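You operate a simulated robot arm through the tools that you are given. There is no shell and no other tool. Be economical: measure what you need, move in short steps, check, and stop when the job is done.

You are at the controls of a simulated robot arm. One attempt, no reset.

## Task
Put the blue pad on the purple tile. Take the lightbar twelve and put it on the thin spacer. Put the 30 mm foam spacer from the wide trestle top on the card print and the 20 mm foam spacer on the free end. Take the strip bundle and put it on top of the door plaque. Take the fixings bag labelled "Baumsel" from the spare bench top and leave it on the taped square. Switch the tile switch on. The order is free. Set down upright: blue pad.

It is judged by the outcome, as a careful person would: the job done as asked, and still so three seconds after it is handed in. It fails if anything else is knocked over, pushed out of place, dropped, spilled or broken.

## Robot
A 6-joint arm with a two-finger parallel gripper on a trunk, on a base that drives. Base frame: it is fixed to the floor where the robot stands at the start and does not move with it; the origin is under the middle of the robot, x ahead of it, y to its left, z up. Lengths are in m, angles in degrees, forces in N, time in s.
With the tool pointing down near the work surface it reaches from about 0.46 to 0.88 m from the robot's upright axis, wherever it stands. Its first joint turns from -115.0 to 115.0 degrees. Places, roughly: blue pad (6x5x5 cm) [0.5, 0.2, 0.8]; card print [1.5, -0.25, 0.75]; door plaque (22x17x5 cm) [4.1, -8.5, 0.9]; fixings bag [8.25, -5.75, 1]; foam spacer [1.5, -0.5, 0.75]; free end (30x24 cm) [1.18, -5.46, 0.8]; lightbar twelve [0.5, 0.5, 0.75]; purple tile [0.75, 1.25, 0.75]; strip bundle (14x13x6 cm) [7.5, -6.3, 0.9]; taped square [9.4, -6.6, 0.9]; thin spacer [0.5, 1, 0.75]; tile switch [7.9, -8.1, 0.8]. Payload 4.2 kg.
The tool frame sits at the grasp point between the pads (the TCP): z along the fingers, y along the line on which they close. The tips reach 0.023 m beyond it. Largest opening 0.094 m; finger width 0.038, thickness 0.01; the body of the gripper, 0.054 by 0.096 m, starts 0.039 m behind the TCP.
Orientation is that of the tool frame in the base frame, as [roll, pitch, yaw] about the fixed x, y, z axes, in that order (R = Rz(yaw) Ry(pitch) Rx(roll)). With the fingers straight down and closing along the base's y, the tool's x points along the base's -x, its y along +y and its z along -z.

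## Interface
- The arm moves only by the tool arm_command. Its argument "deltas" is a list of rows, each an object (a shift or turn left out is 0, a gripper value left out holds the last) with "linear": the shift along the base's x, y, z in m, a list of three; "rot": the turn, a rotation vector about the base's x, y, z in degrees, a list of three. In form: [{"linear": [x, y, z], "rot": [ax, ay, az]}, ...]. A call has 1 to 10 rows; each row shifts and turns the commanded pose from where the row before left it. "jaw" is the opening in per cent of the stroke, from 0 (shut) to 100 (fully open), set as the call begins (left out, the last holds). Rows are played at 5 a second. More than 0.05 m and 8.6 degrees between two rows, or a gripper value outside its range, and nothing of the call is played. A pose out of reach is approached as far as the arm can. The call stops where the force on the tool passes 40 N (or 10 N more than at its start, if that is more) or the arm is blocked; 0.2 s more then pass. Each finger travels about 0.108 m/s and halts on what it meets, pressing with about 22 N; the grip force reading is that of the motor and also rises with nothing between the fingers. The clock runs only during rows and for 0.2 s after the last one: add rows that do not move to give the fingers time. The reply holds the time, the measured pose of the TCP, the force on the tool along the base axes, the opening and the grip force, in the units named above and with some noise, with the torque about the TCP (base axes, N m) and any sound that the robot's microphone picked up.
- Cameras (640 x 400 px; columns grow to the right, rows downward): "scene" is now at [0.2155, 0.228, 1.3265]; the picture's right is [0.44, -0.90, 0.00], its down [-0.73, -0.36, -0.59] and it looks along [0.52, 0.26, -0.81] (base axes); focal length 257 px, centre (320, 200). "wrist" rides on the gripper at [0.086, 0.016, -0.075] in the tool frame; the picture's right is [-0.18, 0.98, 0.00], its down [-0.58, -0.11, -0.81] and it looks along [-0.79, -0.15, 0.59] (tool axes); focal length 243 px, centre (320, 200). There is no depth. A picture from a camera that has moved, and an enlarged one, comes with that camera's place and axes in the base frame and with its lens. The place of the scene camera against the robot may be out by one fixed shift of up to 0.012 m in any direction.
- get_image(camera): a new picture of that camera. No time passes.
- slide_trunk(by): slides the trunk up (or, below 0, down) by that many m; the arm and the scene camera ride with it, the base frame stays. It gives what a move gives, with no picture.
- drive_base(legs): drives the robot by 1 to 6 legs, each [ahead, turn to the left] in m and degrees, along the robot's own axes; the way and the turn of a leg run together, so that a leg with both is an arc; at most 1.5 m and 180 degrees a leg. The arm and the cameras ride along, it lands a little off, and it stops where it bumps. It gives what a move gives.
- head_to(pan, tilt): turns the head with the scene camera to pan (to the left, within 80 degrees either way) and tilt (down, from -29 to 69), counted from straight ahead of the robot. It gives what a move gives.
- close_up(camera, box): a new picture of the part [left, top, right, bottom] of that camera's present view, enlarged. No time passes.
- close_job(): hands the job in; it is judged then, once.

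Go step by step. Nothing tells you exact positions but the pictures and the camera data: compare them with the known pose of the tool, close in by small moves and look again before you grip or let go. The budget is 196 turns and 166 pictures, counting those below and the enlarged ones. Unless the task says otherwise, let go and move clear before handing in.

The tools are called as a command line: name --argument value ..., lists and objects as JSON in quotes. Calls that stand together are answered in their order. arm_command: Moves the arm, as the interface text tells. Its arguments: {"type":"object","properties":{"deltas":{"type":"array"},"jaw":{"type":"number"}},"required":["deltas"]} The other tools are called the same way: slide_trunk (by) slides the trunk up or down; drive_base (legs) drives the base; head_to (pan, tilt) turns the head that bears the scene camera; get_image (camera) takes a picture; close_up (camera, box) takes an enlarged picture of a part of a camera's view; close_job () hands the job in.

At the start:

```text
clock: 0.0
tool_pos: [0.3509, 0.258, 1.0353]
orientation: [-180.0, 0.0, -180.0]
force: [-0.7, -0.4, -0.3]
moment: [-0.01, 0.0, 0.01]
width: 0.0939
finger_force: 0.2
trunk travel left (down, up): [-0.7, 0.29]
robot x, y, heading: [-0.0016, -0.0045, -0.1]
head pan, tilt: [26.3, 54.2]
```

scene: 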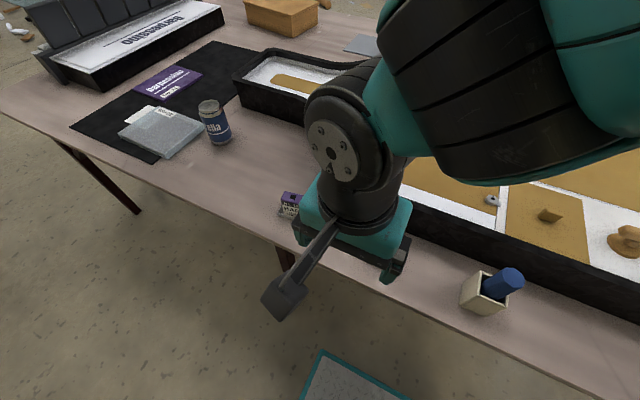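
wrist: 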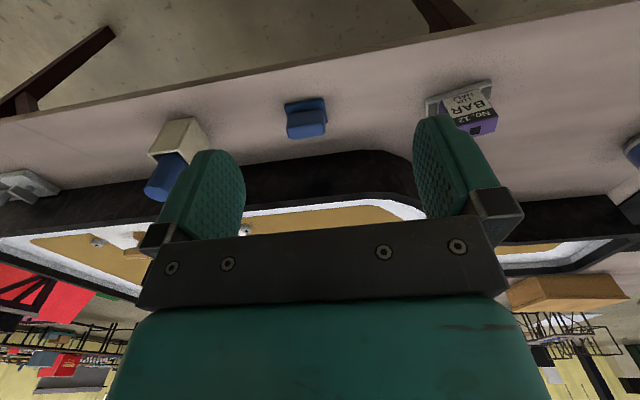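

I see a bench with several small things; the blue pad and a "No. 12 BAR" box lie below the gripper. First I look around with the head.

close_up --camera "wrist" --box '[120, 60, 640, 240]'

close_up --camera "scene" --box '[0, 0, 400, 250]'

```text
1.23 times, centred on (380, 150) of wrist
camera zoom: at [0.2661, 0.2739, 1.1105], right [0.18, 0.98, 0.0], down [0.58, -0.11, 0.81], along [0.79, -0.15, -0.59], focal length 299 px, centre (246, 262)
```

zoom: 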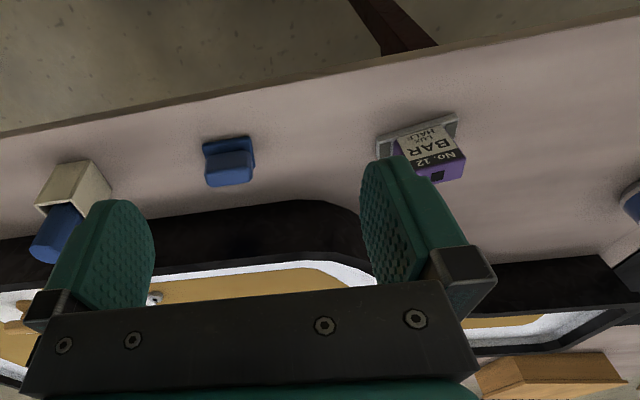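

```text
1.60 times, centred on (200, 125) of scene
camera zoom: at [0.2155, 0.228, 1.3265], right [0.44, -0.9, 0.0], down [-0.73, -0.36, -0.59], along [0.52, 0.26, -0.81], focal length 411 px, centre (512, 320)
```

zoom: 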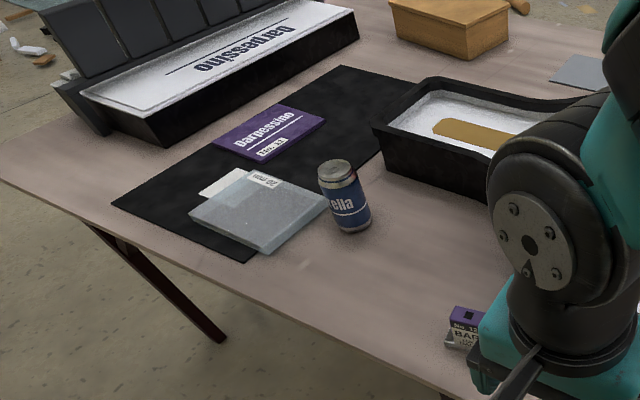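

The purple "Darpessino" tile lies left; a grey slab beside it bears a label. I turn the head for a better look.

head_to --pan 60 --tilt 35

get_image --camera "scene"

close_up --camera "scene" --box '[240, 150, 480, 300]'

head_to --pan -10 --tilt 30

get_image --camera "scene"

head_to --pan -50 --tilt 20

get_image --camera "scene"

```text
clock: 1.0
tool_pos: [0.3521, 0.2571, 1.0362]
orientation: [179.9, 0.0, 180.0]
force: [0.4, -0.5, -0.1]
moment: [-0.01, 0.06, 0.0]
width: 0.0941
finger_force: 0.1
trunk travel left (down, up): [-0.7, 0.29]
robot x, y, heading: [-0.0037, 0.0024, 0.1]
head pan, tilt: [60.0, 35.0]
```

```text
161 pictures are left
camera scene: at [0.1942, 0.2719, 1.3536], right [0.87, -0.5, 0.0], down [-0.29, -0.5, -0.82], along [0.41, 0.71, -0.57], focal length 257 px, centre (320, 200)
```

scene: 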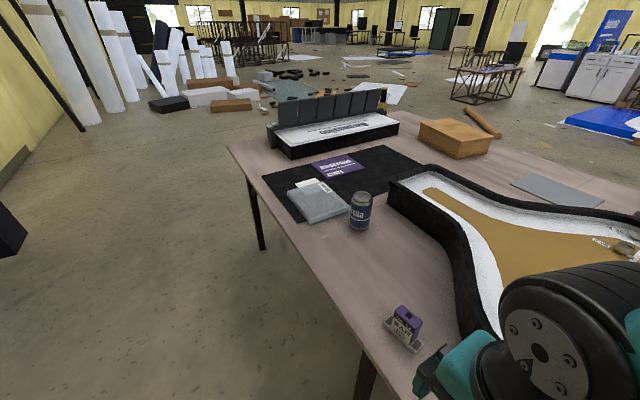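

```text
2.67 times, centred on (360, 225) of scene
camera zoom: at [0.1942, 0.2719, 1.3536], right [0.87, -0.5, 0.0], down [-0.29, -0.5, -0.82], along [0.41, 0.71, -0.57], focal length 684 px, centre (213, 133)
```

zoom: 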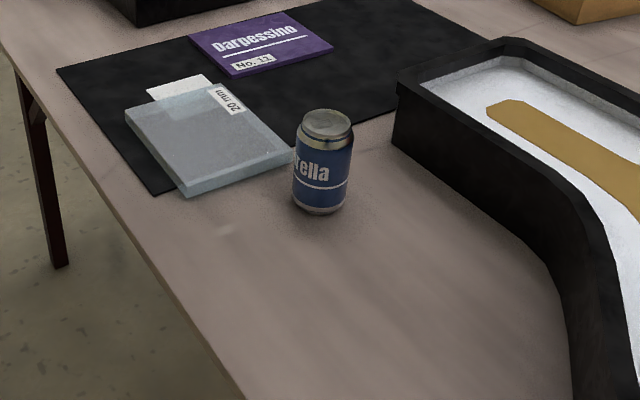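

```text
clock: 2.4
tool_pos: [0.3521, 0.2571, 1.0364]
orientation: [-179.9, 0.0, 180.0]
force: [-0.4, 0.6, -0.2]
moment: [0.02, 0.0, 0.0]
width: 0.0937
finger_force: 0.0
trunk travel left (down, up): [-0.7, 0.29]
robot x, y, heading: [0.0001, 0.0005, 0.0]
head pan, tilt: [-10.0, 30.0]
```

```text
159 pictures are left
camera scene: at [0.2392, 0.1801, 1.3615], right [-0.17, -0.98, 0.0], down [-0.49, 0.09, -0.87], along [0.85, -0.15, -0.5], focal length 257 px, centre (320, 200)
```

scene: 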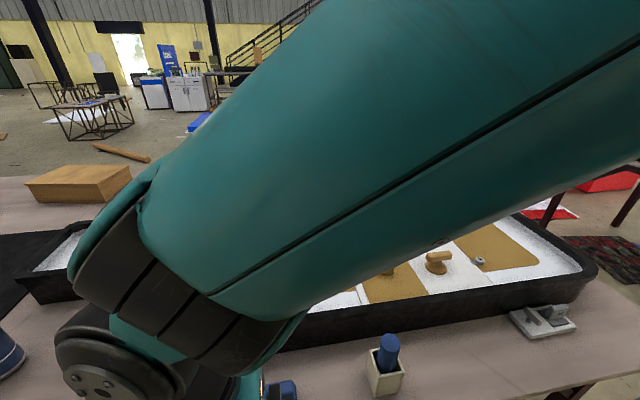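

```text
clock: 3.5
tool_pos: [0.352, 0.2562, 1.0362]
orientation: [180.0, 0.0, -180.0]
force: [0.1, -0.1, -0.5]
moment: [-0.05, 0.02, 0.0]
width: 0.0941
finger_force: 0.0
trunk travel left (down, up): [-0.7, 0.29]
robot x, y, heading: [-0.0007, 0.0001, 0.2]
head pan, tilt: [-50.0, 20.0]
```

```text
158 pictures are left
camera scene: at [0.2101, 0.1244, 1.3775], right [-0.77, -0.64, 0.0], down [-0.22, 0.26, -0.94], along [0.6, -0.72, -0.34], focal length 257 px, centre (320, 200)
```

scene: 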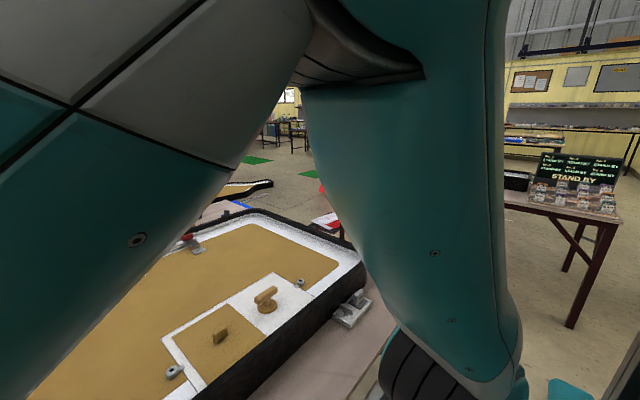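

The slab reads "20 mm" and rests by the can; the tile is "No. 11 Darpessino". Now I move the gripper above the blue pad.

arm_command --deltas '[{"linear": [0.03, -0.01, -0.01]}, {"linear": [0.04, -0.015, -0.02]}, {"linear": [0.04, -0.015, -0.03]}, {"linear": [0.0, 0, -0.03]}, {}]' --jaw 100

get_image --camera "wrist"

head_to --pan 10 --tilt 60

get_image --camera "scene"

```text
refused: row 3 steps farther than a row can; nothing moved
```

```text
157 pictures are left
camera wrist: at [0.2661, 0.2739, 1.1105], right [0.18, 0.98, 0.0], down [0.58, -0.11, 0.81], along [0.79, -0.15, -0.59], focal length 243 px, centre (320, 200)
```

wrist: 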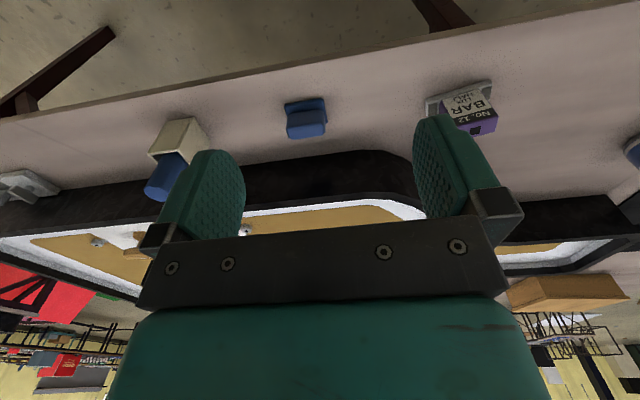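

```text
clock: 4.8
tool_pos: [0.3518, 0.2575, 1.0374]
orientation: [179.9, 0.1, -179.9]
force: [-0.3, -0.5, 0.5]
moment: [-0.02, -0.01, 0.01]
width: 0.094
finger_force: 0.1
trunk travel left (down, up): [-0.7, 0.29]
robot x, y, heading: [0.0005, 0.0009, 0.0]
head pan, tilt: [10.0, 60.0]
```

```text
156 pictures are left
camera scene: at [0.2158, 0.2072, 1.3194], right [0.17, -0.98, 0.0], down [-0.85, -0.15, -0.5], along [0.49, 0.09, -0.87], focal length 257 px, centre (320, 200)
```

scene: 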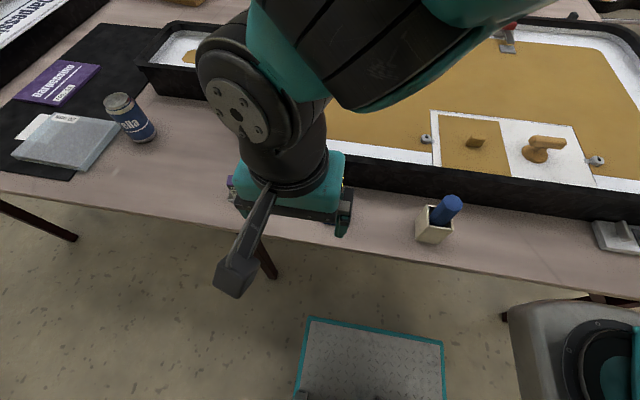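

The wrist picture puts the pad near (0.48, 0.21). I approach in smaller steps.

arm_command --deltas '[{"linear": [0.03, -0.01, -0.01]}, {"linear": [0.03, -0.015, -0.02]}, {"linear": [0.03, -0.015, -0.03]}, {"linear": [0.0, 0, -0.03]}, {}]' --jaw 100

get_image --camera "wrist"

```text
clock: 6.0
tool_pos: [0.442, 0.2167, 0.9456]
orientation: [-180.0, 0.0, 180.0]
force: [0.1, 0.8, -0.2]
moment: [0.01, 0.0, -0.01]
width: 0.094
finger_force: 0.0
trunk travel left (down, up): [-0.7, 0.29]
robot x, y, heading: [0.0014, -0.0011, -0.1]
head pan, tilt: [10.0, 60.0]
```

```text
155 pictures are left
camera wrist: at [0.3573, 0.2331, 1.0197], right [0.18, 0.98, 0.0], down [0.58, -0.11, 0.81], along [0.79, -0.15, -0.59], focal length 243 px, centre (320, 200)
```

wrist: 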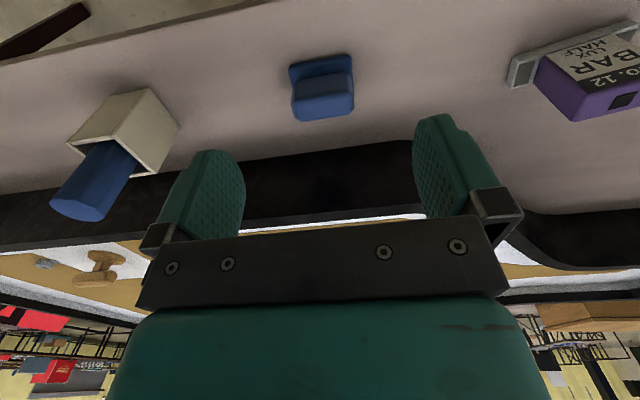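

close_up --camera "wrist" --box '[272, 40, 372, 130]'

close_up --camera "wrist" --box '[490, 0, 640, 140]'

```text
4.44 times, centred on (322, 85) of wrist
camera zoom: at [0.3573, 0.2331, 1.0197], right [0.18, 0.98, 0.0], down [0.58, -0.11, 0.81], along [0.79, -0.15, -0.59], focal length 1078 px, centre (311, 711)
```

zoom: 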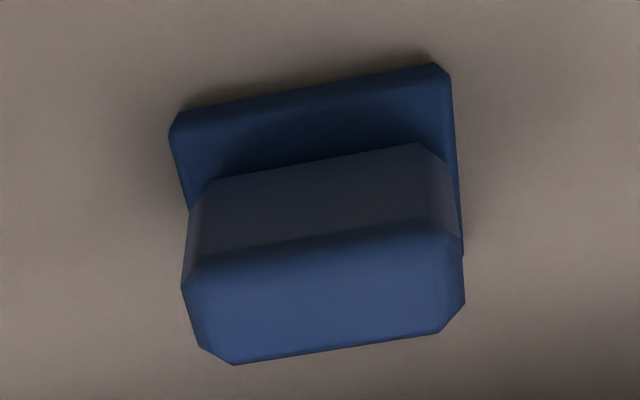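

```text
2.86 times, centred on (565, 70) of wrist
camera zoom: at [0.3573, 0.2331, 1.0197], right [0.18, 0.98, 0.0], down [0.58, -0.11, 0.81], along [0.79, -0.15, -0.59], focal length 693 px, centre (-380, 571)
```

zoom: 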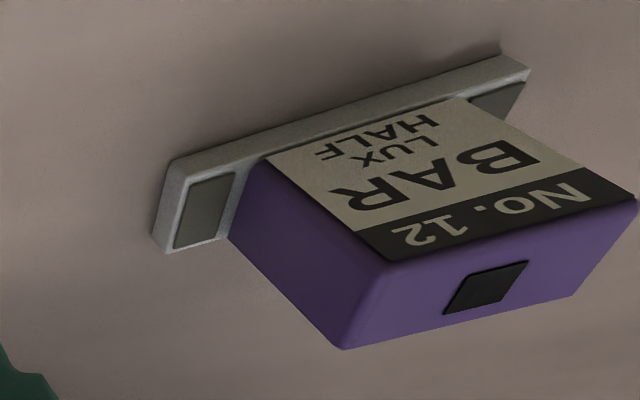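

The pad stands flange down, its upper block spanning y about 0.187–0.240 and centred near (0.478, 0.214). I go down around it and close.

arm_command --deltas '[{"linear": [0.034, -0.003, 0]}, {"linear": [0, 0, -0.04]}, {"linear": [0, 0, -0.04]}, {}]'

get_image --camera "wrist"

```text
clock: 7.0
tool_pos: [0.4766, 0.2162, 0.866]
orientation: [180.0, -0.1, 180.0]
force: [0.5, 0.3, -0.2]
moment: [-0.01, -0.02, -0.02]
width: 0.0941
finger_force: 0.1
trunk travel left (down, up): [-0.7, 0.29]
robot x, y, heading: [-0.0014, -0.0009, 0.1]
head pan, tilt: [10.0, 60.0]
```

```text
152 pictures are left
camera wrist: at [0.3902, 0.2319, 0.9403], right [0.18, 0.98, 0.0], down [0.58, -0.11, 0.81], along [0.79, -0.15, -0.59], focal length 243 px, centre (320, 200)
```

wrist: 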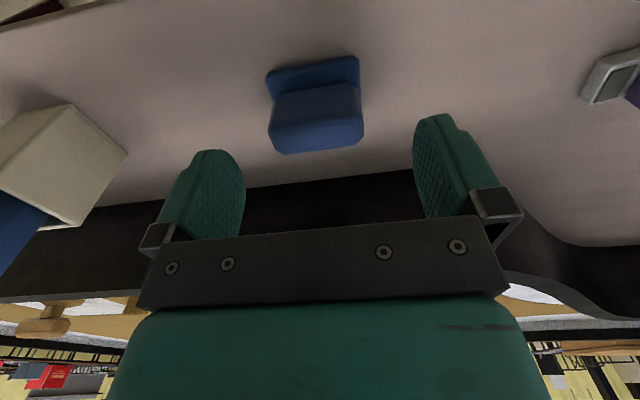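

The pad is centred between the fingers. I go down and grip.

arm_command --deltas '[{"linear": [0, -0.001, -0.025]}, {"linear": [0, 0, -0.02]}, {}]'

arm_command --deltas '[{}, {}, {}, {}]' --jaw 20

get_image --camera "wrist"

```text
clock: 7.8
tool_pos: [0.4763, 0.2141, 0.8198]
orientation: [179.8, 0.1, -179.9]
force: [0.4, -0.1, 0.2]
moment: [0.01, -0.02, -0.03]
width: 0.094
finger_force: 0.1
trunk travel left (down, up): [-0.7, 0.29]
robot x, y, heading: [-0.0043, -0.0008, -0.0]
head pan, tilt: [10.0, 60.0]
```

```text
clock: 8.8
tool_pos: [0.4758, 0.2148, 0.8208]
orientation: [179.9, 0.0, 180.0]
force: [0.1, 0.7, -1.3]
moment: [0.01, -0.02, -0.02]
width: 0.0559
finger_force: 22.2
trunk travel left (down, up): [-0.7, 0.29]
robot x, y, heading: [-0.0001, 0.0009, 0.2]
head pan, tilt: [10.0, 60.0]
```

```text
151 pictures are left
camera wrist: at [0.3906, 0.2311, 0.8951], right [0.18, 0.98, 0.0], down [0.58, -0.11, 0.81], along [0.79, -0.15, -0.59], focal length 243 px, centre (320, 200)
```

wrist: 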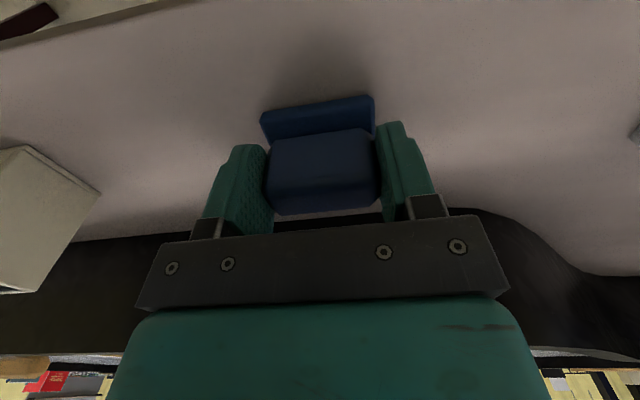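

Gripped. I lift high, draw the arm in, then drive left along the bench, backing off first.

arm_command --deltas '[{"linear": [0, 0, 0.05]}, {"linear": [0, 0, 0.05]}, {"linear": [0, 0, 0.05]}, {"linear": [0, 0, 0.05]}, {"linear": [0, 0, 0.05]}, {"linear": [0, 0, 0.05]}, {"linear": [-0.04, 0, 0.02]}, {"linear": [-0.04, 0, 0]}, {}]'

drive_base --legs '[[-0.2, 0], [0, 90], [0.9, 0], [0, -90]]'

get_image --camera "wrist"

head_to --pan 20 --tilt 45

get_image --camera "scene"

```text
clock: 10.8
tool_pos: [0.396, 0.2124, 1.1408]
orientation: [-179.9, 0.0, -179.9]
force: [-0.9, -0.3, 0.0]
moment: [0.01, 0.01, 0.05]
width: 0.0556
finger_force: 22.2
trunk travel left (down, up): [-0.7, 0.29]
robot x, y, heading: [-0.0007, -0.003, -0.3]
head pan, tilt: [10.0, 60.0]
```

```text
clock: 24.3
tool_pos: [0.2219, 1.0917, 1.1399]
orientation: [179.9, 0.0, 178.1]
force: [0.1, 0.9, -0.7]
moment: [-0.01, 0.02, 0.01]
width: 0.0555
finger_force: 22.1
trunk travel left (down, up): [-0.7, 0.29]
robot x, y, heading: [-0.1804, 0.8937, -2.1]
head pan, tilt: [10.0, 60.0]
```

```text
150 pictures are left
camera wrist: at [0.1361, 1.1122, 1.2147], right [0.22, 0.98, 0.0], down [0.58, -0.13, 0.81], along [0.79, -0.17, -0.59], focal length 243 px, centre (320, 200)
```

wrist: 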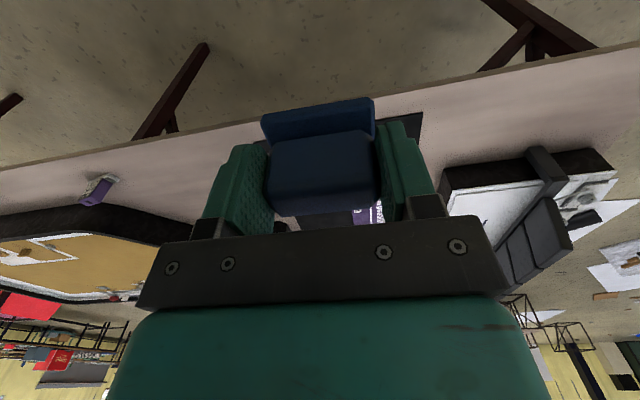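

```text
clock: 25.1
tool_pos: [0.2216, 1.0924, 1.14]
orientation: [-180.0, 0.0, 178.0]
force: [0.0, -0.8, -1.2]
moment: [-0.02, -0.02, -0.01]
width: 0.0555
finger_force: 21.8
trunk travel left (down, up): [-0.7, 0.29]
robot x, y, heading: [-0.1829, 0.895, -1.8]
head pan, tilt: [20.0, 45.0]
```

```text
149 pictures are left
camera scene: at [0.0532, 1.1094, 1.3388], right [0.31, -0.95, 0.0], down [-0.67, -0.22, -0.71], along [0.67, 0.22, -0.71], focal length 257 px, centre (320, 200)
```

scene: 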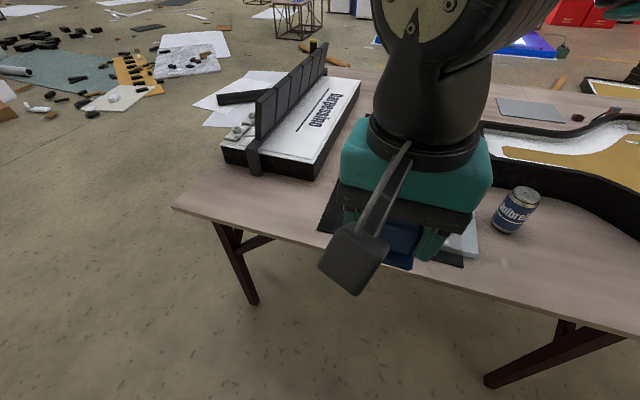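

Next I move closer to the bench end so that tile, slab and lightbar are all in reach.

drive_base --legs '[[0, 27], [0.24, 0], [0, -25]]'

get_image --camera "wrist"

head_to --pan -20 --tilt 45

get_image --camera "scene"

```text
clock: 29.5
tool_pos: [0.4446, 1.2042, 1.1401]
orientation: [-179.9, 0.0, 179.2]
force: [0.3, 0.1, -1.8]
moment: [-0.03, 0.04, 0.0]
width: 0.0553
finger_force: 22.3
trunk travel left (down, up): [-0.7, 0.29]
robot x, y, heading: [0.0447, 0.9965, -0.7]
head pan, tilt: [20.0, 45.0]
```

```text
148 pictures are left
camera wrist: at [0.3586, 1.2216, 1.2147], right [0.2, 0.98, 0.0], down [0.58, -0.12, 0.81], along [0.79, -0.16, -0.59], focal length 243 px, centre (320, 200)
```

wrist: 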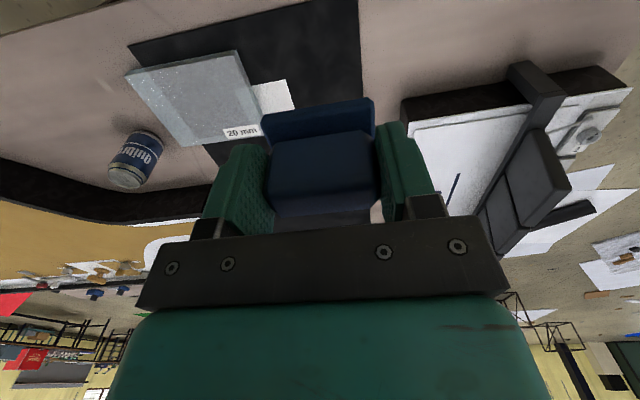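

```text
clock: 30.6
tool_pos: [0.4426, 1.2033, 1.1399]
orientation: [-180.0, 0.0, 179.3]
force: [0.6, 0.1, -0.2]
moment: [-0.03, 0.0, -0.03]
width: 0.0555
finger_force: 22.0
trunk travel left (down, up): [-0.7, 0.29]
robot x, y, heading: [0.0472, 0.9979, -0.7]
head pan, tilt: [-20.0, 45.0]
```

```text
147 pictures are left
camera scene: at [0.2754, 1.1615, 1.3389], right [-0.35, -0.94, 0.0], down [-0.66, 0.25, -0.71], along [0.66, -0.25, -0.71], focal length 257 px, centre (320, 200)
```

scene: 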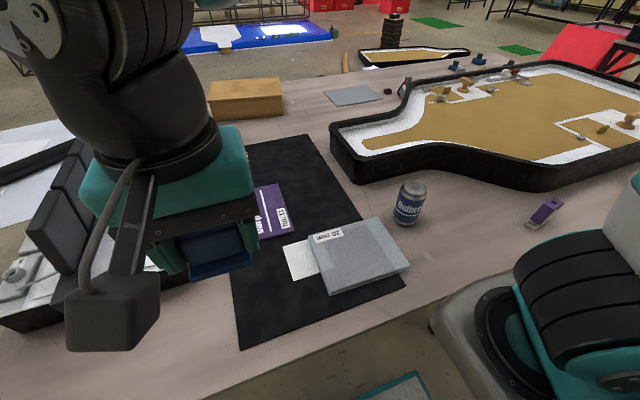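

I shift the arm aside to see the tile clearly.

arm_command --deltas '[{"linear": [0.0, 0.045, 0]}, {"linear": [0.0, 0.045, 0]}, {"linear": [0.0, 0.045, 0]}, {}]'

get_image --camera "wrist"

close_up --camera "scene" --box '[180, 130, 440, 320]'

```text
clock: 31.6
tool_pos: [0.4445, 1.3393, 1.1412]
orientation: [180.0, 0.0, 179.3]
force: [0.8, 0.2, -0.1]
moment: [-0.01, 0.01, 0.02]
width: 0.0554
finger_force: 21.9
trunk travel left (down, up): [-0.7, 0.29]
robot x, y, heading: [0.044, 0.9967, -0.7]
head pan, tilt: [-20.0, 45.0]
```

```text
146 pictures are left
camera wrist: at [0.3586, 1.3575, 1.216], right [0.2, 0.98, 0.0], down [0.58, -0.12, 0.81], along [0.79, -0.16, -0.59], focal length 243 px, centre (320, 200)
```

wrist: 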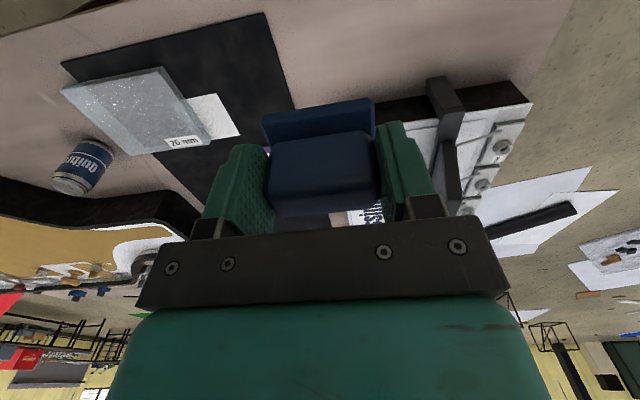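

```text
2.11 times, centred on (310, 225) of scene
camera zoom: at [0.2753, 1.1614, 1.3389], right [-0.36, -0.93, 0.0], down [-0.66, 0.25, -0.71], along [0.66, -0.25, -0.71], focal length 540 px, centre (341, 147)
```

zoom: 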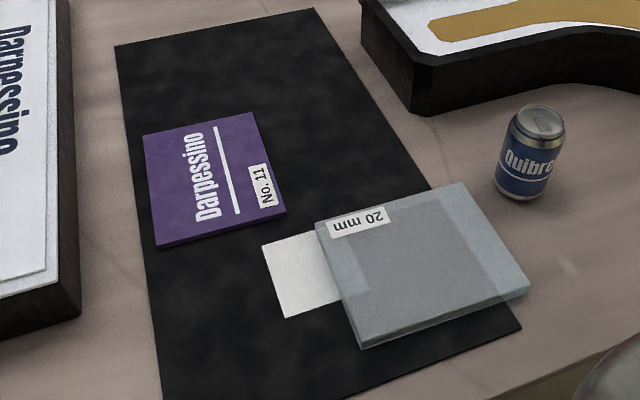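

Tile centre works out at about (0.788, 1.148), agreeing between cameras via the slab corner. I carry the pad above it.

arm_command --deltas '[{"linear": [0.043, -0.0239, 0]}, {"linear": [0.043, -0.0239, 0]}, {"linear": [0.043, -0.0239, 0]}, {"linear": [0.043, -0.0239, 0]}, {"linear": [0.043, -0.0239, 0]}, {"linear": [0.043, -0.0239, 0]}, {"linear": [0.043, -0.0239, 0]}, {"linear": [0.043, -0.0239, 0]}, {}]'

arm_command --deltas '[{"linear": [0, 0, -0.05]}, {"linear": [0, 0, -0.05]}, {"linear": [0, 0, -0.05]}, {"linear": [0, 0, -0.05]}, {"linear": [0, 0, -0.05]}, {"linear": [0, 0, -0.02]}, {}]'

get_image --camera "wrist"

get_image --camera "scene"

```text
clock: 33.6
tool_pos: [0.7881, 1.1472, 1.1418]
orientation: [180.0, 0.0, 179.3]
force: [-0.5, 0.0, -0.6]
moment: [0.03, -0.01, -0.04]
width: 0.0555
finger_force: 22.1
trunk travel left (down, up): [-0.7, 0.29]
robot x, y, heading: [0.0449, 0.9958, -0.7]
head pan, tilt: [-20.0, 45.0]
```

```text
clock: 35.2
tool_pos: [0.7869, 1.1478, 0.8703]
orientation: [-180.0, 0.1, 179.3]
force: [-0.3, -0.2, -0.8]
moment: [-0.02, -0.01, 0.01]
width: 0.0556
finger_force: 22.3
trunk travel left (down, up): [-0.7, 0.29]
robot x, y, heading: [0.0486, 0.9964, -0.5]
head pan, tilt: [-20.0, 45.0]
```

```text
144 pictures are left
camera wrist: at [0.702, 1.1666, 0.9442], right [0.2, 0.98, 0.0], down [0.58, -0.12, 0.81], along [0.79, -0.16, -0.59], focal length 243 px, centre (320, 200)
```

wrist: 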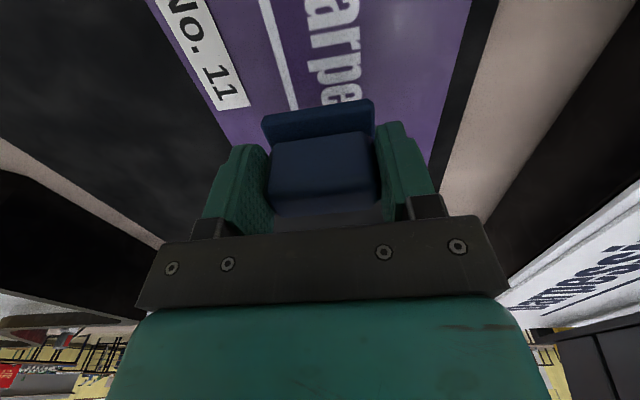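

```text
143 pictures are left
camera scene: at [0.2753, 1.1615, 1.3389], right [-0.36, -0.93, 0.0], down [-0.66, 0.25, -0.71], along [0.66, -0.25, -0.71], focal length 257 px, centre (320, 200)
```

scene: 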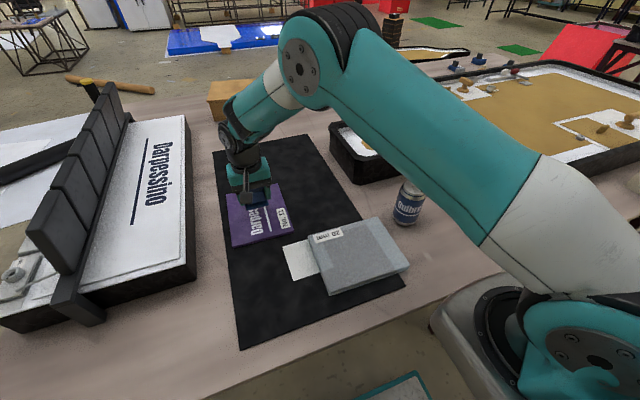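

The pad hangs over the tile centre. I lower it gently.

arm_command --deltas '[{"linear": [0, 0, -0.02]}, {"linear": [0, 0, -0.008]}, {"linear": [0, 0, -0.004]}, {}]'

close_up --camera "wrist" --box '[200, 40, 440, 190]'

```text
clock: 36.2
tool_pos: [0.7873, 1.1487, 0.8383]
orientation: [180.0, 0.1, 179.3]
force: [-0.2, -0.4, 0.8]
moment: [-0.02, 0.04, 0.02]
width: 0.0554
finger_force: 22.7
trunk travel left (down, up): [-0.7, 0.29]
robot x, y, heading: [0.0483, 0.9898, -1.0]
head pan, tilt: [-20.0, 45.0]
```

```text
2.67 times, centred on (320, 115) of wrist
camera zoom: at [0.7026, 1.1657, 0.9125], right [0.2, 0.98, 0.0], down [0.58, -0.12, 0.81], along [0.79, -0.16, -0.59], focal length 647 px, centre (320, 427)
```

zoom: 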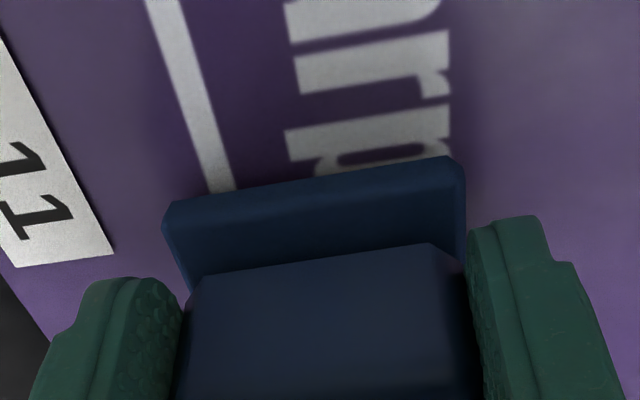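

arm_command --deltas '[{"linear": [0, 0, -0.003]}, {}, {"linear": [0, 0, -0.003]}, {}]'

```text
clock: 37.2
tool_pos: [0.7881, 1.1476, 0.835]
orientation: [179.9, 0.1, 179.2]
force: [-3.7, -4.3, 17.4]
moment: [-0.17, 0.2, -0.05]
width: 0.0555
finger_force: 21.7
trunk travel left (down, up): [-0.7, 0.29]
robot x, y, heading: [0.0442, 0.9966, -0.7]
head pan, tilt: [-20.0, 45.0]
```

Contact is felt at z 0.835; I release and rise.

arm_command --deltas '[{"linear": [0, 0, 0.001]}, {}, {}, {}]' --jaw 100

arm_command --deltas '[{"linear": [0, 0, 0.04]}, {"linear": [0, 0, 0.05]}, {"linear": [0, 0, 0.05]}, {"linear": [0, 0, 0.05]}, {}]'

get_image --camera "wrist"

```text
clock: 38.2
tool_pos: [0.7873, 1.1476, 0.834]
orientation: [-180.0, 0.0, 179.4]
force: [1.2, -0.1, 0.8]
moment: [-0.02, 0.01, -0.04]
width: 0.0942
finger_force: 0.0
trunk travel left (down, up): [-0.7, 0.29]
robot x, y, heading: [0.044, 1.0002, -0.5]
head pan, tilt: [-20.0, 45.0]
```

```text
clock: 39.4
tool_pos: [0.7903, 1.1476, 1.0223]
orientation: [180.0, 0.1, 179.3]
force: [0.4, 0.3, 0.0]
moment: [-0.01, 0.04, -0.03]
width: 0.094
finger_force: 0.1
trunk travel left (down, up): [-0.7, 0.29]
robot x, y, heading: [0.0517, 0.9974, -0.4]
head pan, tilt: [-20.0, 45.0]
```

```text
141 pictures are left
camera wrist: at [0.7057, 1.1656, 1.0965], right [0.2, 0.98, 0.0], down [0.58, -0.12, 0.81], along [0.79, -0.16, -0.59], focal length 243 px, centre (320, 200)
```

wrist: 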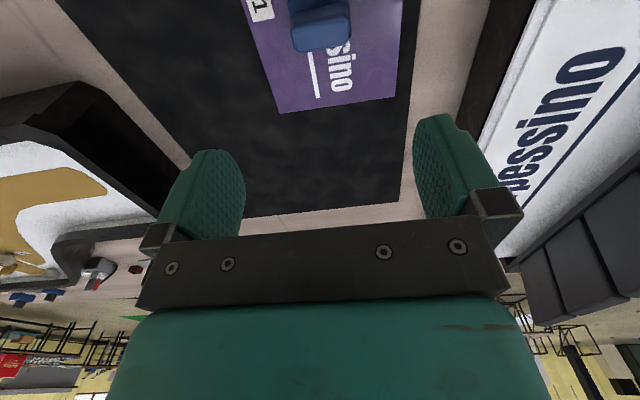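

The pad stands on the tile. Now I swing over to the lightbar near (0.50, 0.46).

arm_command --deltas '[{"linear": [-0.023, -0.043, 0.005]}, {"linear": [-0.023, -0.043, 0.005]}, {"linear": [-0.023, -0.043, 0]}, {"linear": [-0.023, -0.043, 0]}, {"linear": [-0.023, -0.043, 0]}, {"linear": [-0.023, -0.043, 0]}, {"linear": [-0.023, -0.043, 0]}, {"linear": [-0.023, -0.043, 0]}]'

arm_command --deltas '[{"linear": [-0.023, -0.043, 0]}, {"linear": [-0.023, -0.043, 0]}, {"linear": [-0.023, -0.043, 0]}, {"linear": [-0.023, -0.043, 0]}, {"linear": [-0.023, -0.043, 0]}, {"linear": [-0.023, -0.043, 0]}, {"linear": [-0.023, -0.043, 0]}, {"linear": [-0.023, -0.043, -0.005]}, {}]'

get_image --camera "wrist"

close_up --camera "scene" --box '[460, 160, 640, 280]'

```text
clock: 41.2
tool_pos: [0.6046, 0.8009, 1.036]
orientation: [179.9, 0.0, 179.4]
force: [0.4, -0.2, -0.1]
moment: [0.0, 0.0, -0.01]
width: 0.094
finger_force: 0.1
trunk travel left (down, up): [-0.7, 0.29]
robot x, y, heading: [0.0478, 0.9997, -0.8]
head pan, tilt: [-20.0, 45.0]
```

```text
clock: 43.2
tool_pos: [0.4225, 0.461, 1.0318]
orientation: [-179.9, 0.0, 179.3]
force: [0.0, 0.5, 0.3]
moment: [-0.02, -0.01, 0.0]
width: 0.0942
finger_force: 0.0
trunk travel left (down, up): [-0.7, 0.29]
robot x, y, heading: [0.0483, 0.9979, -0.7]
head pan, tilt: [-20.0, 45.0]
```

```text
140 pictures are left
camera wrist: at [0.3374, 0.4787, 1.1061], right [0.2, 0.98, 0.0], down [0.58, -0.12, 0.81], along [0.79, -0.16, -0.59], focal length 243 px, centre (320, 200)
```

wrist: 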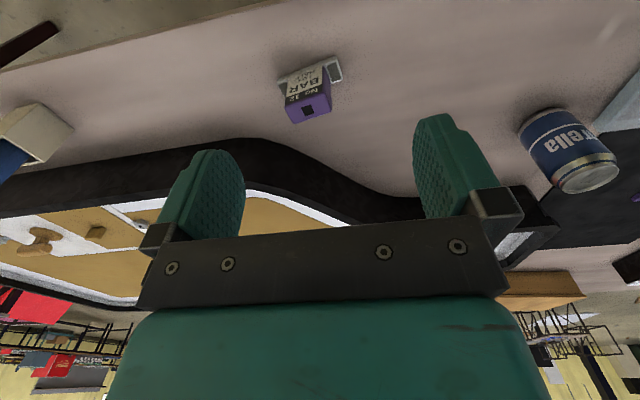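

```text
3.33 times, centred on (550, 220) of scene
camera zoom: at [0.2753, 1.1614, 1.3389], right [-0.36, -0.93, 0.0], down [-0.66, 0.25, -0.71], along [0.66, -0.25, -0.71], focal length 855 px, centre (-447, 133)
```

zoom: 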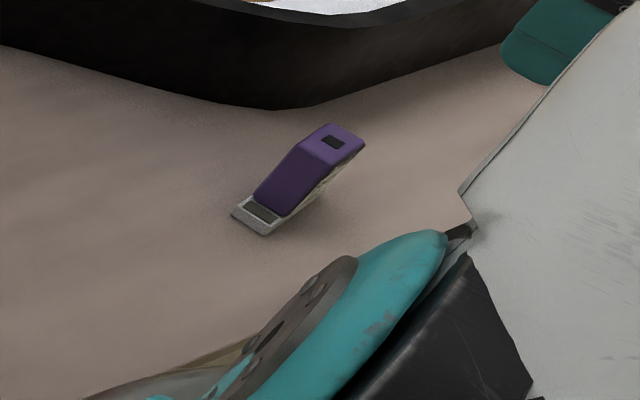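

close_up --camera "wrist" --box '[265, 45, 355, 130]'

```text
4.71 times, centred on (310, 88) of wrist
camera zoom: at [0.3374, 0.4787, 1.1061], right [0.2, 0.98, 0.0], down [0.58, -0.12, 0.81], along [0.79, -0.16, -0.59], focal length 1142 px, centre (367, 729)
```

zoom: 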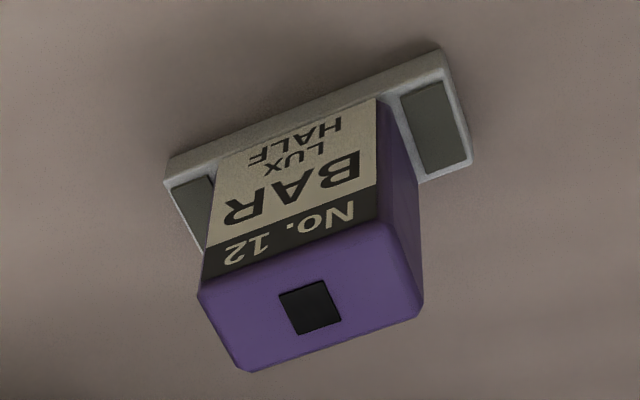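

The bar stands on an 8 x 3 cm plate, turned about 10°, centre near (0.495, 0.433), top near z 0.855. I turn the tool, go over it and check.

arm_command --deltas '[{"linear": [0.03, -0.014, 0], "rot": [0, 0, 5.2]}, {"linear": [0.043, -0.014, 0], "rot": [0, 0, 5.2]}, {"linear": [0, 0, -0.04]}, {"linear": [0, 0, -0.04]}, {"linear": [0, 0, -0.04]}, {}]'

get_image --camera "wrist"

```text
clock: 44.6
tool_pos: [0.4929, 0.4332, 0.9104]
orientation: [180.0, 0.0, -170.4]
force: [-0.3, -0.5, 0.4]
moment: [-0.01, 0.01, -0.01]
width: 0.094
finger_force: 0.2
trunk travel left (down, up): [-0.7, 0.29]
robot x, y, heading: [0.0448, 0.9972, -0.6]
head pan, tilt: [-20.0, 45.0]
```

```text
137 pictures are left
camera wrist: at [0.4055, 0.4344, 0.9848], right [0.02, 1.0, 0.0], down [0.59, -0.01, 0.81], along [0.81, -0.01, -0.59], focal length 243 px, centre (320, 200)
```

wrist: 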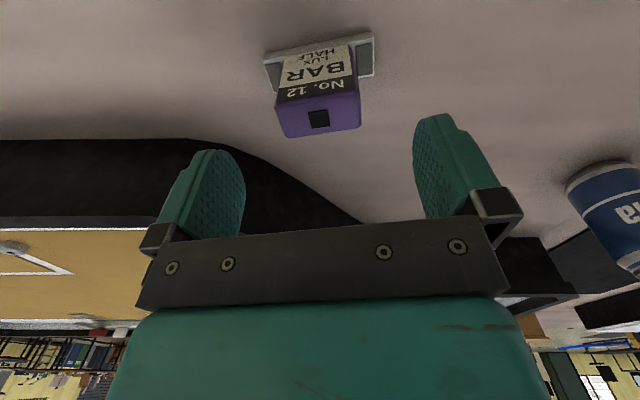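

arm_command --deltas '[{"linear": [0.002, 0, -0.04]}, {"linear": [0, 0, -0.037]}, {}]'

arm_command --deltas '[{}, {}, {}, {}]' --jaw 10

arm_command --deltas '[{"linear": [0, 0, 0.05]}, {"linear": [0, 0, 0.05]}, {"linear": [0, 0, 0.05]}, {}]'

get_image --camera "wrist"

```text
clock: 45.4
tool_pos: [0.4965, 0.4306, 0.834]
orientation: [-180.0, 0.0, -170.3]
force: [1.1, -0.1, 0.1]
moment: [0.0, 0.02, -0.01]
width: 0.0941
finger_force: 0.0
trunk travel left (down, up): [-0.7, 0.29]
robot x, y, heading: [0.049, 0.9956, -0.8]
head pan, tilt: [-20.0, 45.0]
```

```text
clock: 46.4
tool_pos: [0.4957, 0.4295, 0.8342]
orientation: [179.9, 0.0, -170.4]
force: [-0.7, -0.4, -0.1]
moment: [0.01, -0.03, 0.03]
width: 0.052
finger_force: 21.9
trunk travel left (down, up): [-0.7, 0.29]
robot x, y, heading: [0.0443, 0.9961, -0.8]
head pan, tilt: [-20.0, 45.0]
```

```text
clock: 47.4
tool_pos: [0.4945, 0.4293, 0.98]
orientation: [-180.0, 0.0, -170.4]
force: [0.7, 0.3, 0.2]
moment: [-0.02, -0.02, 0.0]
width: 0.0518
finger_force: 22.1
trunk travel left (down, up): [-0.7, 0.29]
robot x, y, heading: [0.0467, 0.9991, -0.9]
head pan, tilt: [-20.0, 45.0]
```

```text
136 pictures are left
camera wrist: at [0.407, 0.4309, 1.0547], right [0.02, 1.0, 0.0], down [0.59, -0.01, 0.81], along [0.81, -0.01, -0.59], focal length 243 px, centre (320, 200)
```

wrist: 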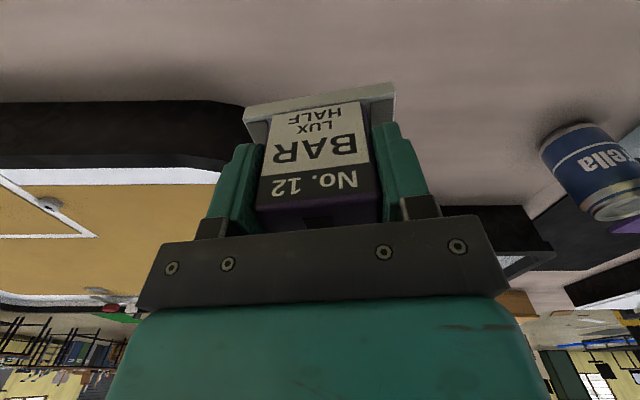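

Held. I carry the bar at height over to the slab's centre (0.577, 0.951).

arm_command --deltas '[{"linear": [0, 0, 0.04]}, {"linear": [0, 0, 0.03]}, {"linear": [0, 0.049, 0]}, {"linear": [0, 0.049, 0]}, {"linear": [0, 0.049, 0]}, {"linear": [0, 0.049, 0]}, {"linear": [0, 0.049, 0]}, {"linear": [0, 0.049, 0]}, {"linear": [0, 0.049, 0]}]'

arm_command --deltas '[{"linear": [0.02, 0.045, 0]}, {"linear": [0.02, 0.045, 0]}, {"linear": [0.02, 0.045, 0]}, {"linear": [0.022, 0.044, 0]}, {"linear": [0, 0, -0.04]}, {"linear": [0, 0, -0.04]}, {"linear": [0, 0, -0.04]}, {}]'

get_image --camera "wrist"

get_image --camera "scene"

```text
clock: 49.4
tool_pos: [0.4962, 0.772, 1.0516]
orientation: [-180.0, -0.1, -170.4]
force: [1.0, -0.7, -1.3]
moment: [-0.01, 0.03, 0.01]
width: 0.0517
finger_force: 21.7
trunk travel left (down, up): [-0.7, 0.29]
robot x, y, heading: [0.0466, 0.9972, -0.7]
head pan, tilt: [-20.0, 45.0]
```

```text
clock: 51.2
tool_pos: [0.5736, 0.9532, 0.931]
orientation: [-180.0, 0.0, -170.3]
force: [-0.4, 0.2, -1.0]
moment: [-0.04, 0.0, 0.03]
width: 0.0519
finger_force: 22.1
trunk travel left (down, up): [-0.7, 0.29]
robot x, y, heading: [0.0474, 0.9996, -0.7]
head pan, tilt: [-20.0, 45.0]
```

```text
135 pictures are left
camera wrist: at [0.4874, 0.9561, 1.0055], right [0.02, 1.0, 0.0], down [0.59, -0.01, 0.81], along [0.81, -0.01, -0.59], focal length 243 px, centre (320, 200)
```

wrist: 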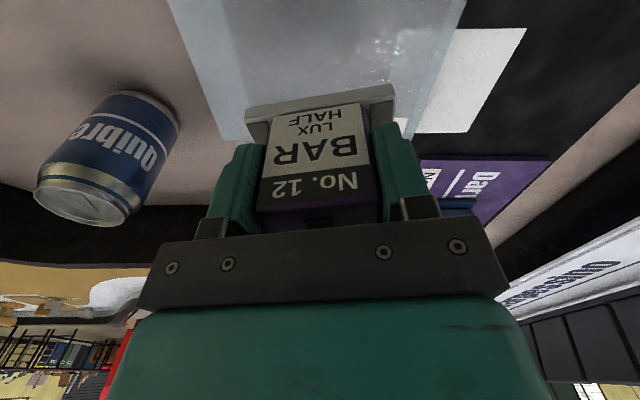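

```text
134 pictures are left
camera scene: at [0.2752, 1.1614, 1.3389], right [-0.36, -0.93, 0.0], down [-0.66, 0.25, -0.71], along [0.66, -0.25, -0.71], focal length 257 px, centre (320, 200)
```

scene: 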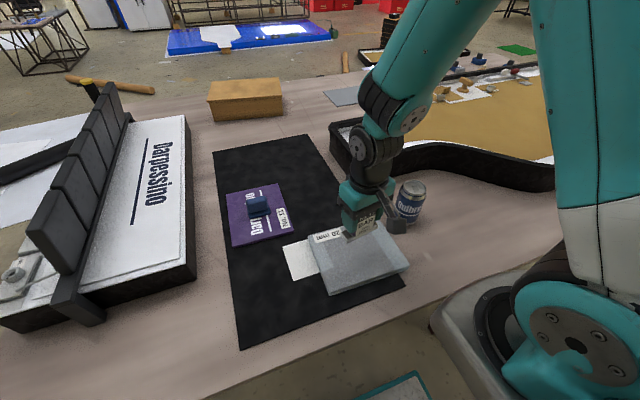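

Over the slab; lowering gently.

arm_command --deltas '[{"linear": [0, 0, -0.03]}, {"linear": [0, 0, -0.03]}, {"linear": [0, 0, -0.005]}, {}]'

arm_command --deltas '[{"linear": [0, 0, -0.003]}, {}, {"linear": [0, 0, -0.003]}, {}]'

```text
clock: 52.2
tool_pos: [0.5757, 0.9544, 0.8654]
orientation: [179.9, 0.1, -170.3]
force: [-0.3, -0.4, -1.5]
moment: [0.0, 0.0, -0.01]
width: 0.0518
finger_force: 21.9
trunk travel left (down, up): [-0.7, 0.29]
robot x, y, heading: [0.0464, 0.9978, -0.8]
head pan, tilt: [-20.0, 45.0]
```

```text
clock: 53.2
tool_pos: [0.5758, 0.9544, 0.8619]
orientation: [-180.0, 0.0, -170.3]
force: [0.1, -0.5, -1.8]
moment: [-0.01, -0.01, 0.02]
width: 0.0519
finger_force: 21.5
trunk travel left (down, up): [-0.7, 0.29]
robot x, y, heading: [0.047, 0.9971, -0.8]
head pan, tilt: [-20.0, 45.0]
```

arm_command --deltas '[{"linear": [0, 0, -0.002]}, {}, {"linear": [0, 0, -0.002]}, {}]'

close_up --camera "scene" --box '[290, 150, 440, 300]'

```text
clock: 54.2
tool_pos: [0.5763, 0.9539, 0.8565]
orientation: [-179.9, 0.1, -170.2]
force: [-3.2, 2.4, 21.1]
moment: [0.09, 0.05, 0.17]
width: 0.0521
finger_force: 22.0
trunk travel left (down, up): [-0.7, 0.29]
robot x, y, heading: [0.044, 0.9969, -1.1]
head pan, tilt: [-20.0, 45.0]
```

```text
2.67 times, centred on (365, 225) of scene
camera zoom: at [0.2746, 1.1616, 1.3392], right [-0.36, -0.93, 0.0], down [-0.66, 0.25, -0.71], along [0.66, -0.25, -0.71], focal length 684 px, centre (200, 133)
```

zoom: 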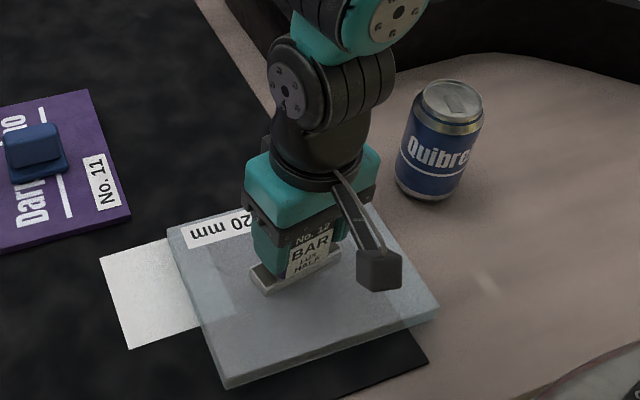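

Contact made on the slab; I release and rise.

arm_command --deltas '[{"linear": [0, 0, 0.001]}, {}, {}, {}]' --jaw 100

arm_command --deltas '[{"linear": [0, 0, 0.05]}, {"linear": [0, 0, 0.05]}, {"linear": [0, 0, 0.05]}, {"linear": [0, 0, 0.05]}, {"linear": [0, 0, 0.05]}, {"linear": [-0.03, 0, 0.03]}, {"linear": [-0.04, 0, 0]}, {}]'

get_image --camera "scene"

close_up --camera "scene" --box '[380, 30, 640, 190]'

```text
clock: 55.2
tool_pos: [0.5767, 0.9545, 0.8575]
orientation: [-180.0, 0.0, -170.3]
force: [-0.1, 1.4, -0.3]
moment: [-0.02, 0.0, 0.03]
width: 0.0939
finger_force: 0.0
trunk travel left (down, up): [-0.7, 0.29]
robot x, y, heading: [0.0469, 0.9986, -0.9]
head pan, tilt: [-20.0, 45.0]
```

```text
clock: 57.0
tool_pos: [0.5045, 0.9519, 1.1383]
orientation: [179.9, -0.1, -170.4]
force: [0.4, 0.6, -0.3]
moment: [-0.01, 0.0, 0.0]
width: 0.0942
finger_force: 0.1
trunk travel left (down, up): [-0.7, 0.29]
robot x, y, heading: [0.0449, 0.9958, -0.7]
head pan, tilt: [-20.0, 45.0]
```

```text
132 pictures are left
camera scene: at [0.2755, 1.1614, 1.3388], right [-0.36, -0.93, 0.0], down [-0.66, 0.25, -0.71], along [0.66, -0.25, -0.71], focal length 257 px, centre (320, 200)
```

scene: 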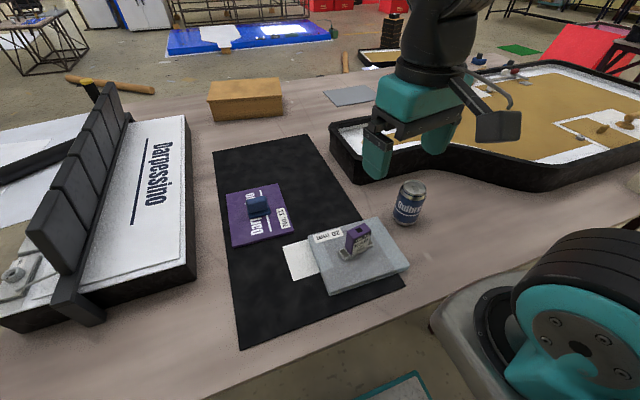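

```text
2.46 times, centred on (510, 110) of scene
camera zoom: at [0.2755, 1.1614, 1.3388], right [-0.36, -0.93, 0.0], down [-0.66, 0.25, -0.71], along [0.66, -0.25, -0.71], focal length 632 px, centre (-148, 422)
```

zoom: 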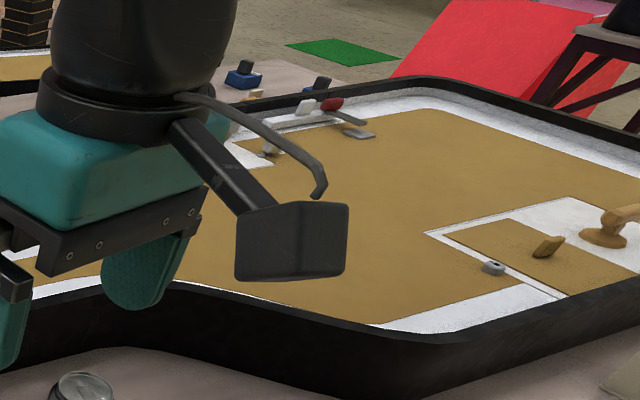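

Both items sit well. Now I look for the card print and the foam spacers toward (1.5, -0.4).

head_to --pan -42 --tilt 25

get_image --camera "scene"

head_to --pan 15 --tilt 20

get_image --camera "scene"

```text
clock: 57.8
tool_pos: [0.5061, 0.9523, 1.1382]
orientation: [179.9, -0.1, -170.3]
force: [0.7, 0.4, 0.3]
moment: [-0.02, -0.04, 0.0]
width: 0.0938
finger_force: 0.1
trunk travel left (down, up): [-0.7, 0.29]
robot x, y, heading: [0.0447, 0.9978, -0.9]
head pan, tilt: [-42.0, 25.0]
```

```text
130 pictures are left
camera scene: at [0.2669, 1.1278, 1.3694], right [-0.68, -0.73, 0.0], down [-0.31, 0.29, -0.91], along [0.67, -0.62, -0.42], focal length 257 px, centre (320, 200)
```

scene: 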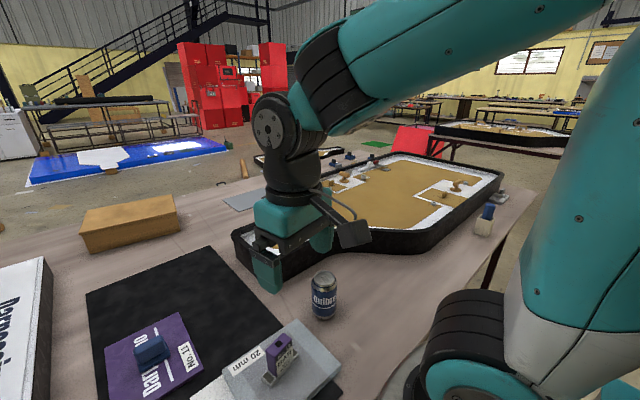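

```text
clock: 59.1
tool_pos: [0.5045, 0.9518, 1.139]
orientation: [180.0, 0.0, -170.4]
force: [0.7, -0.7, 0.3]
moment: [-0.01, 0.01, -0.02]
width: 0.094
finger_force: 0.0
trunk travel left (down, up): [-0.7, 0.29]
robot x, y, heading: [0.0477, 0.9959, -0.6]
head pan, tilt: [15.0, 20.0]
```

```text
129 pictures are left
camera scene: at [0.2896, 1.2131, 1.3775], right [0.24, -0.97, 0.0], down [-0.33, -0.08, -0.94], along [0.91, 0.23, -0.34], focal length 257 px, centre (320, 200)
```

scene: 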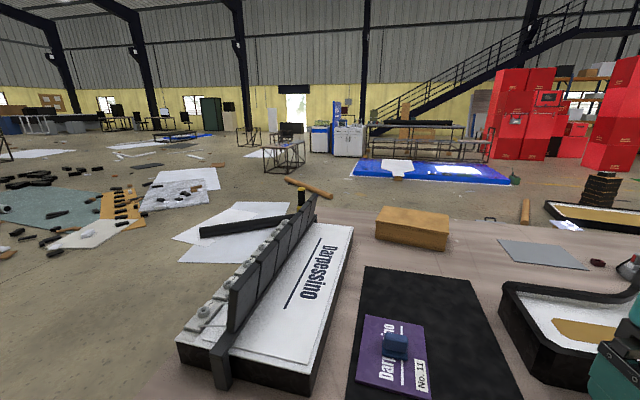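

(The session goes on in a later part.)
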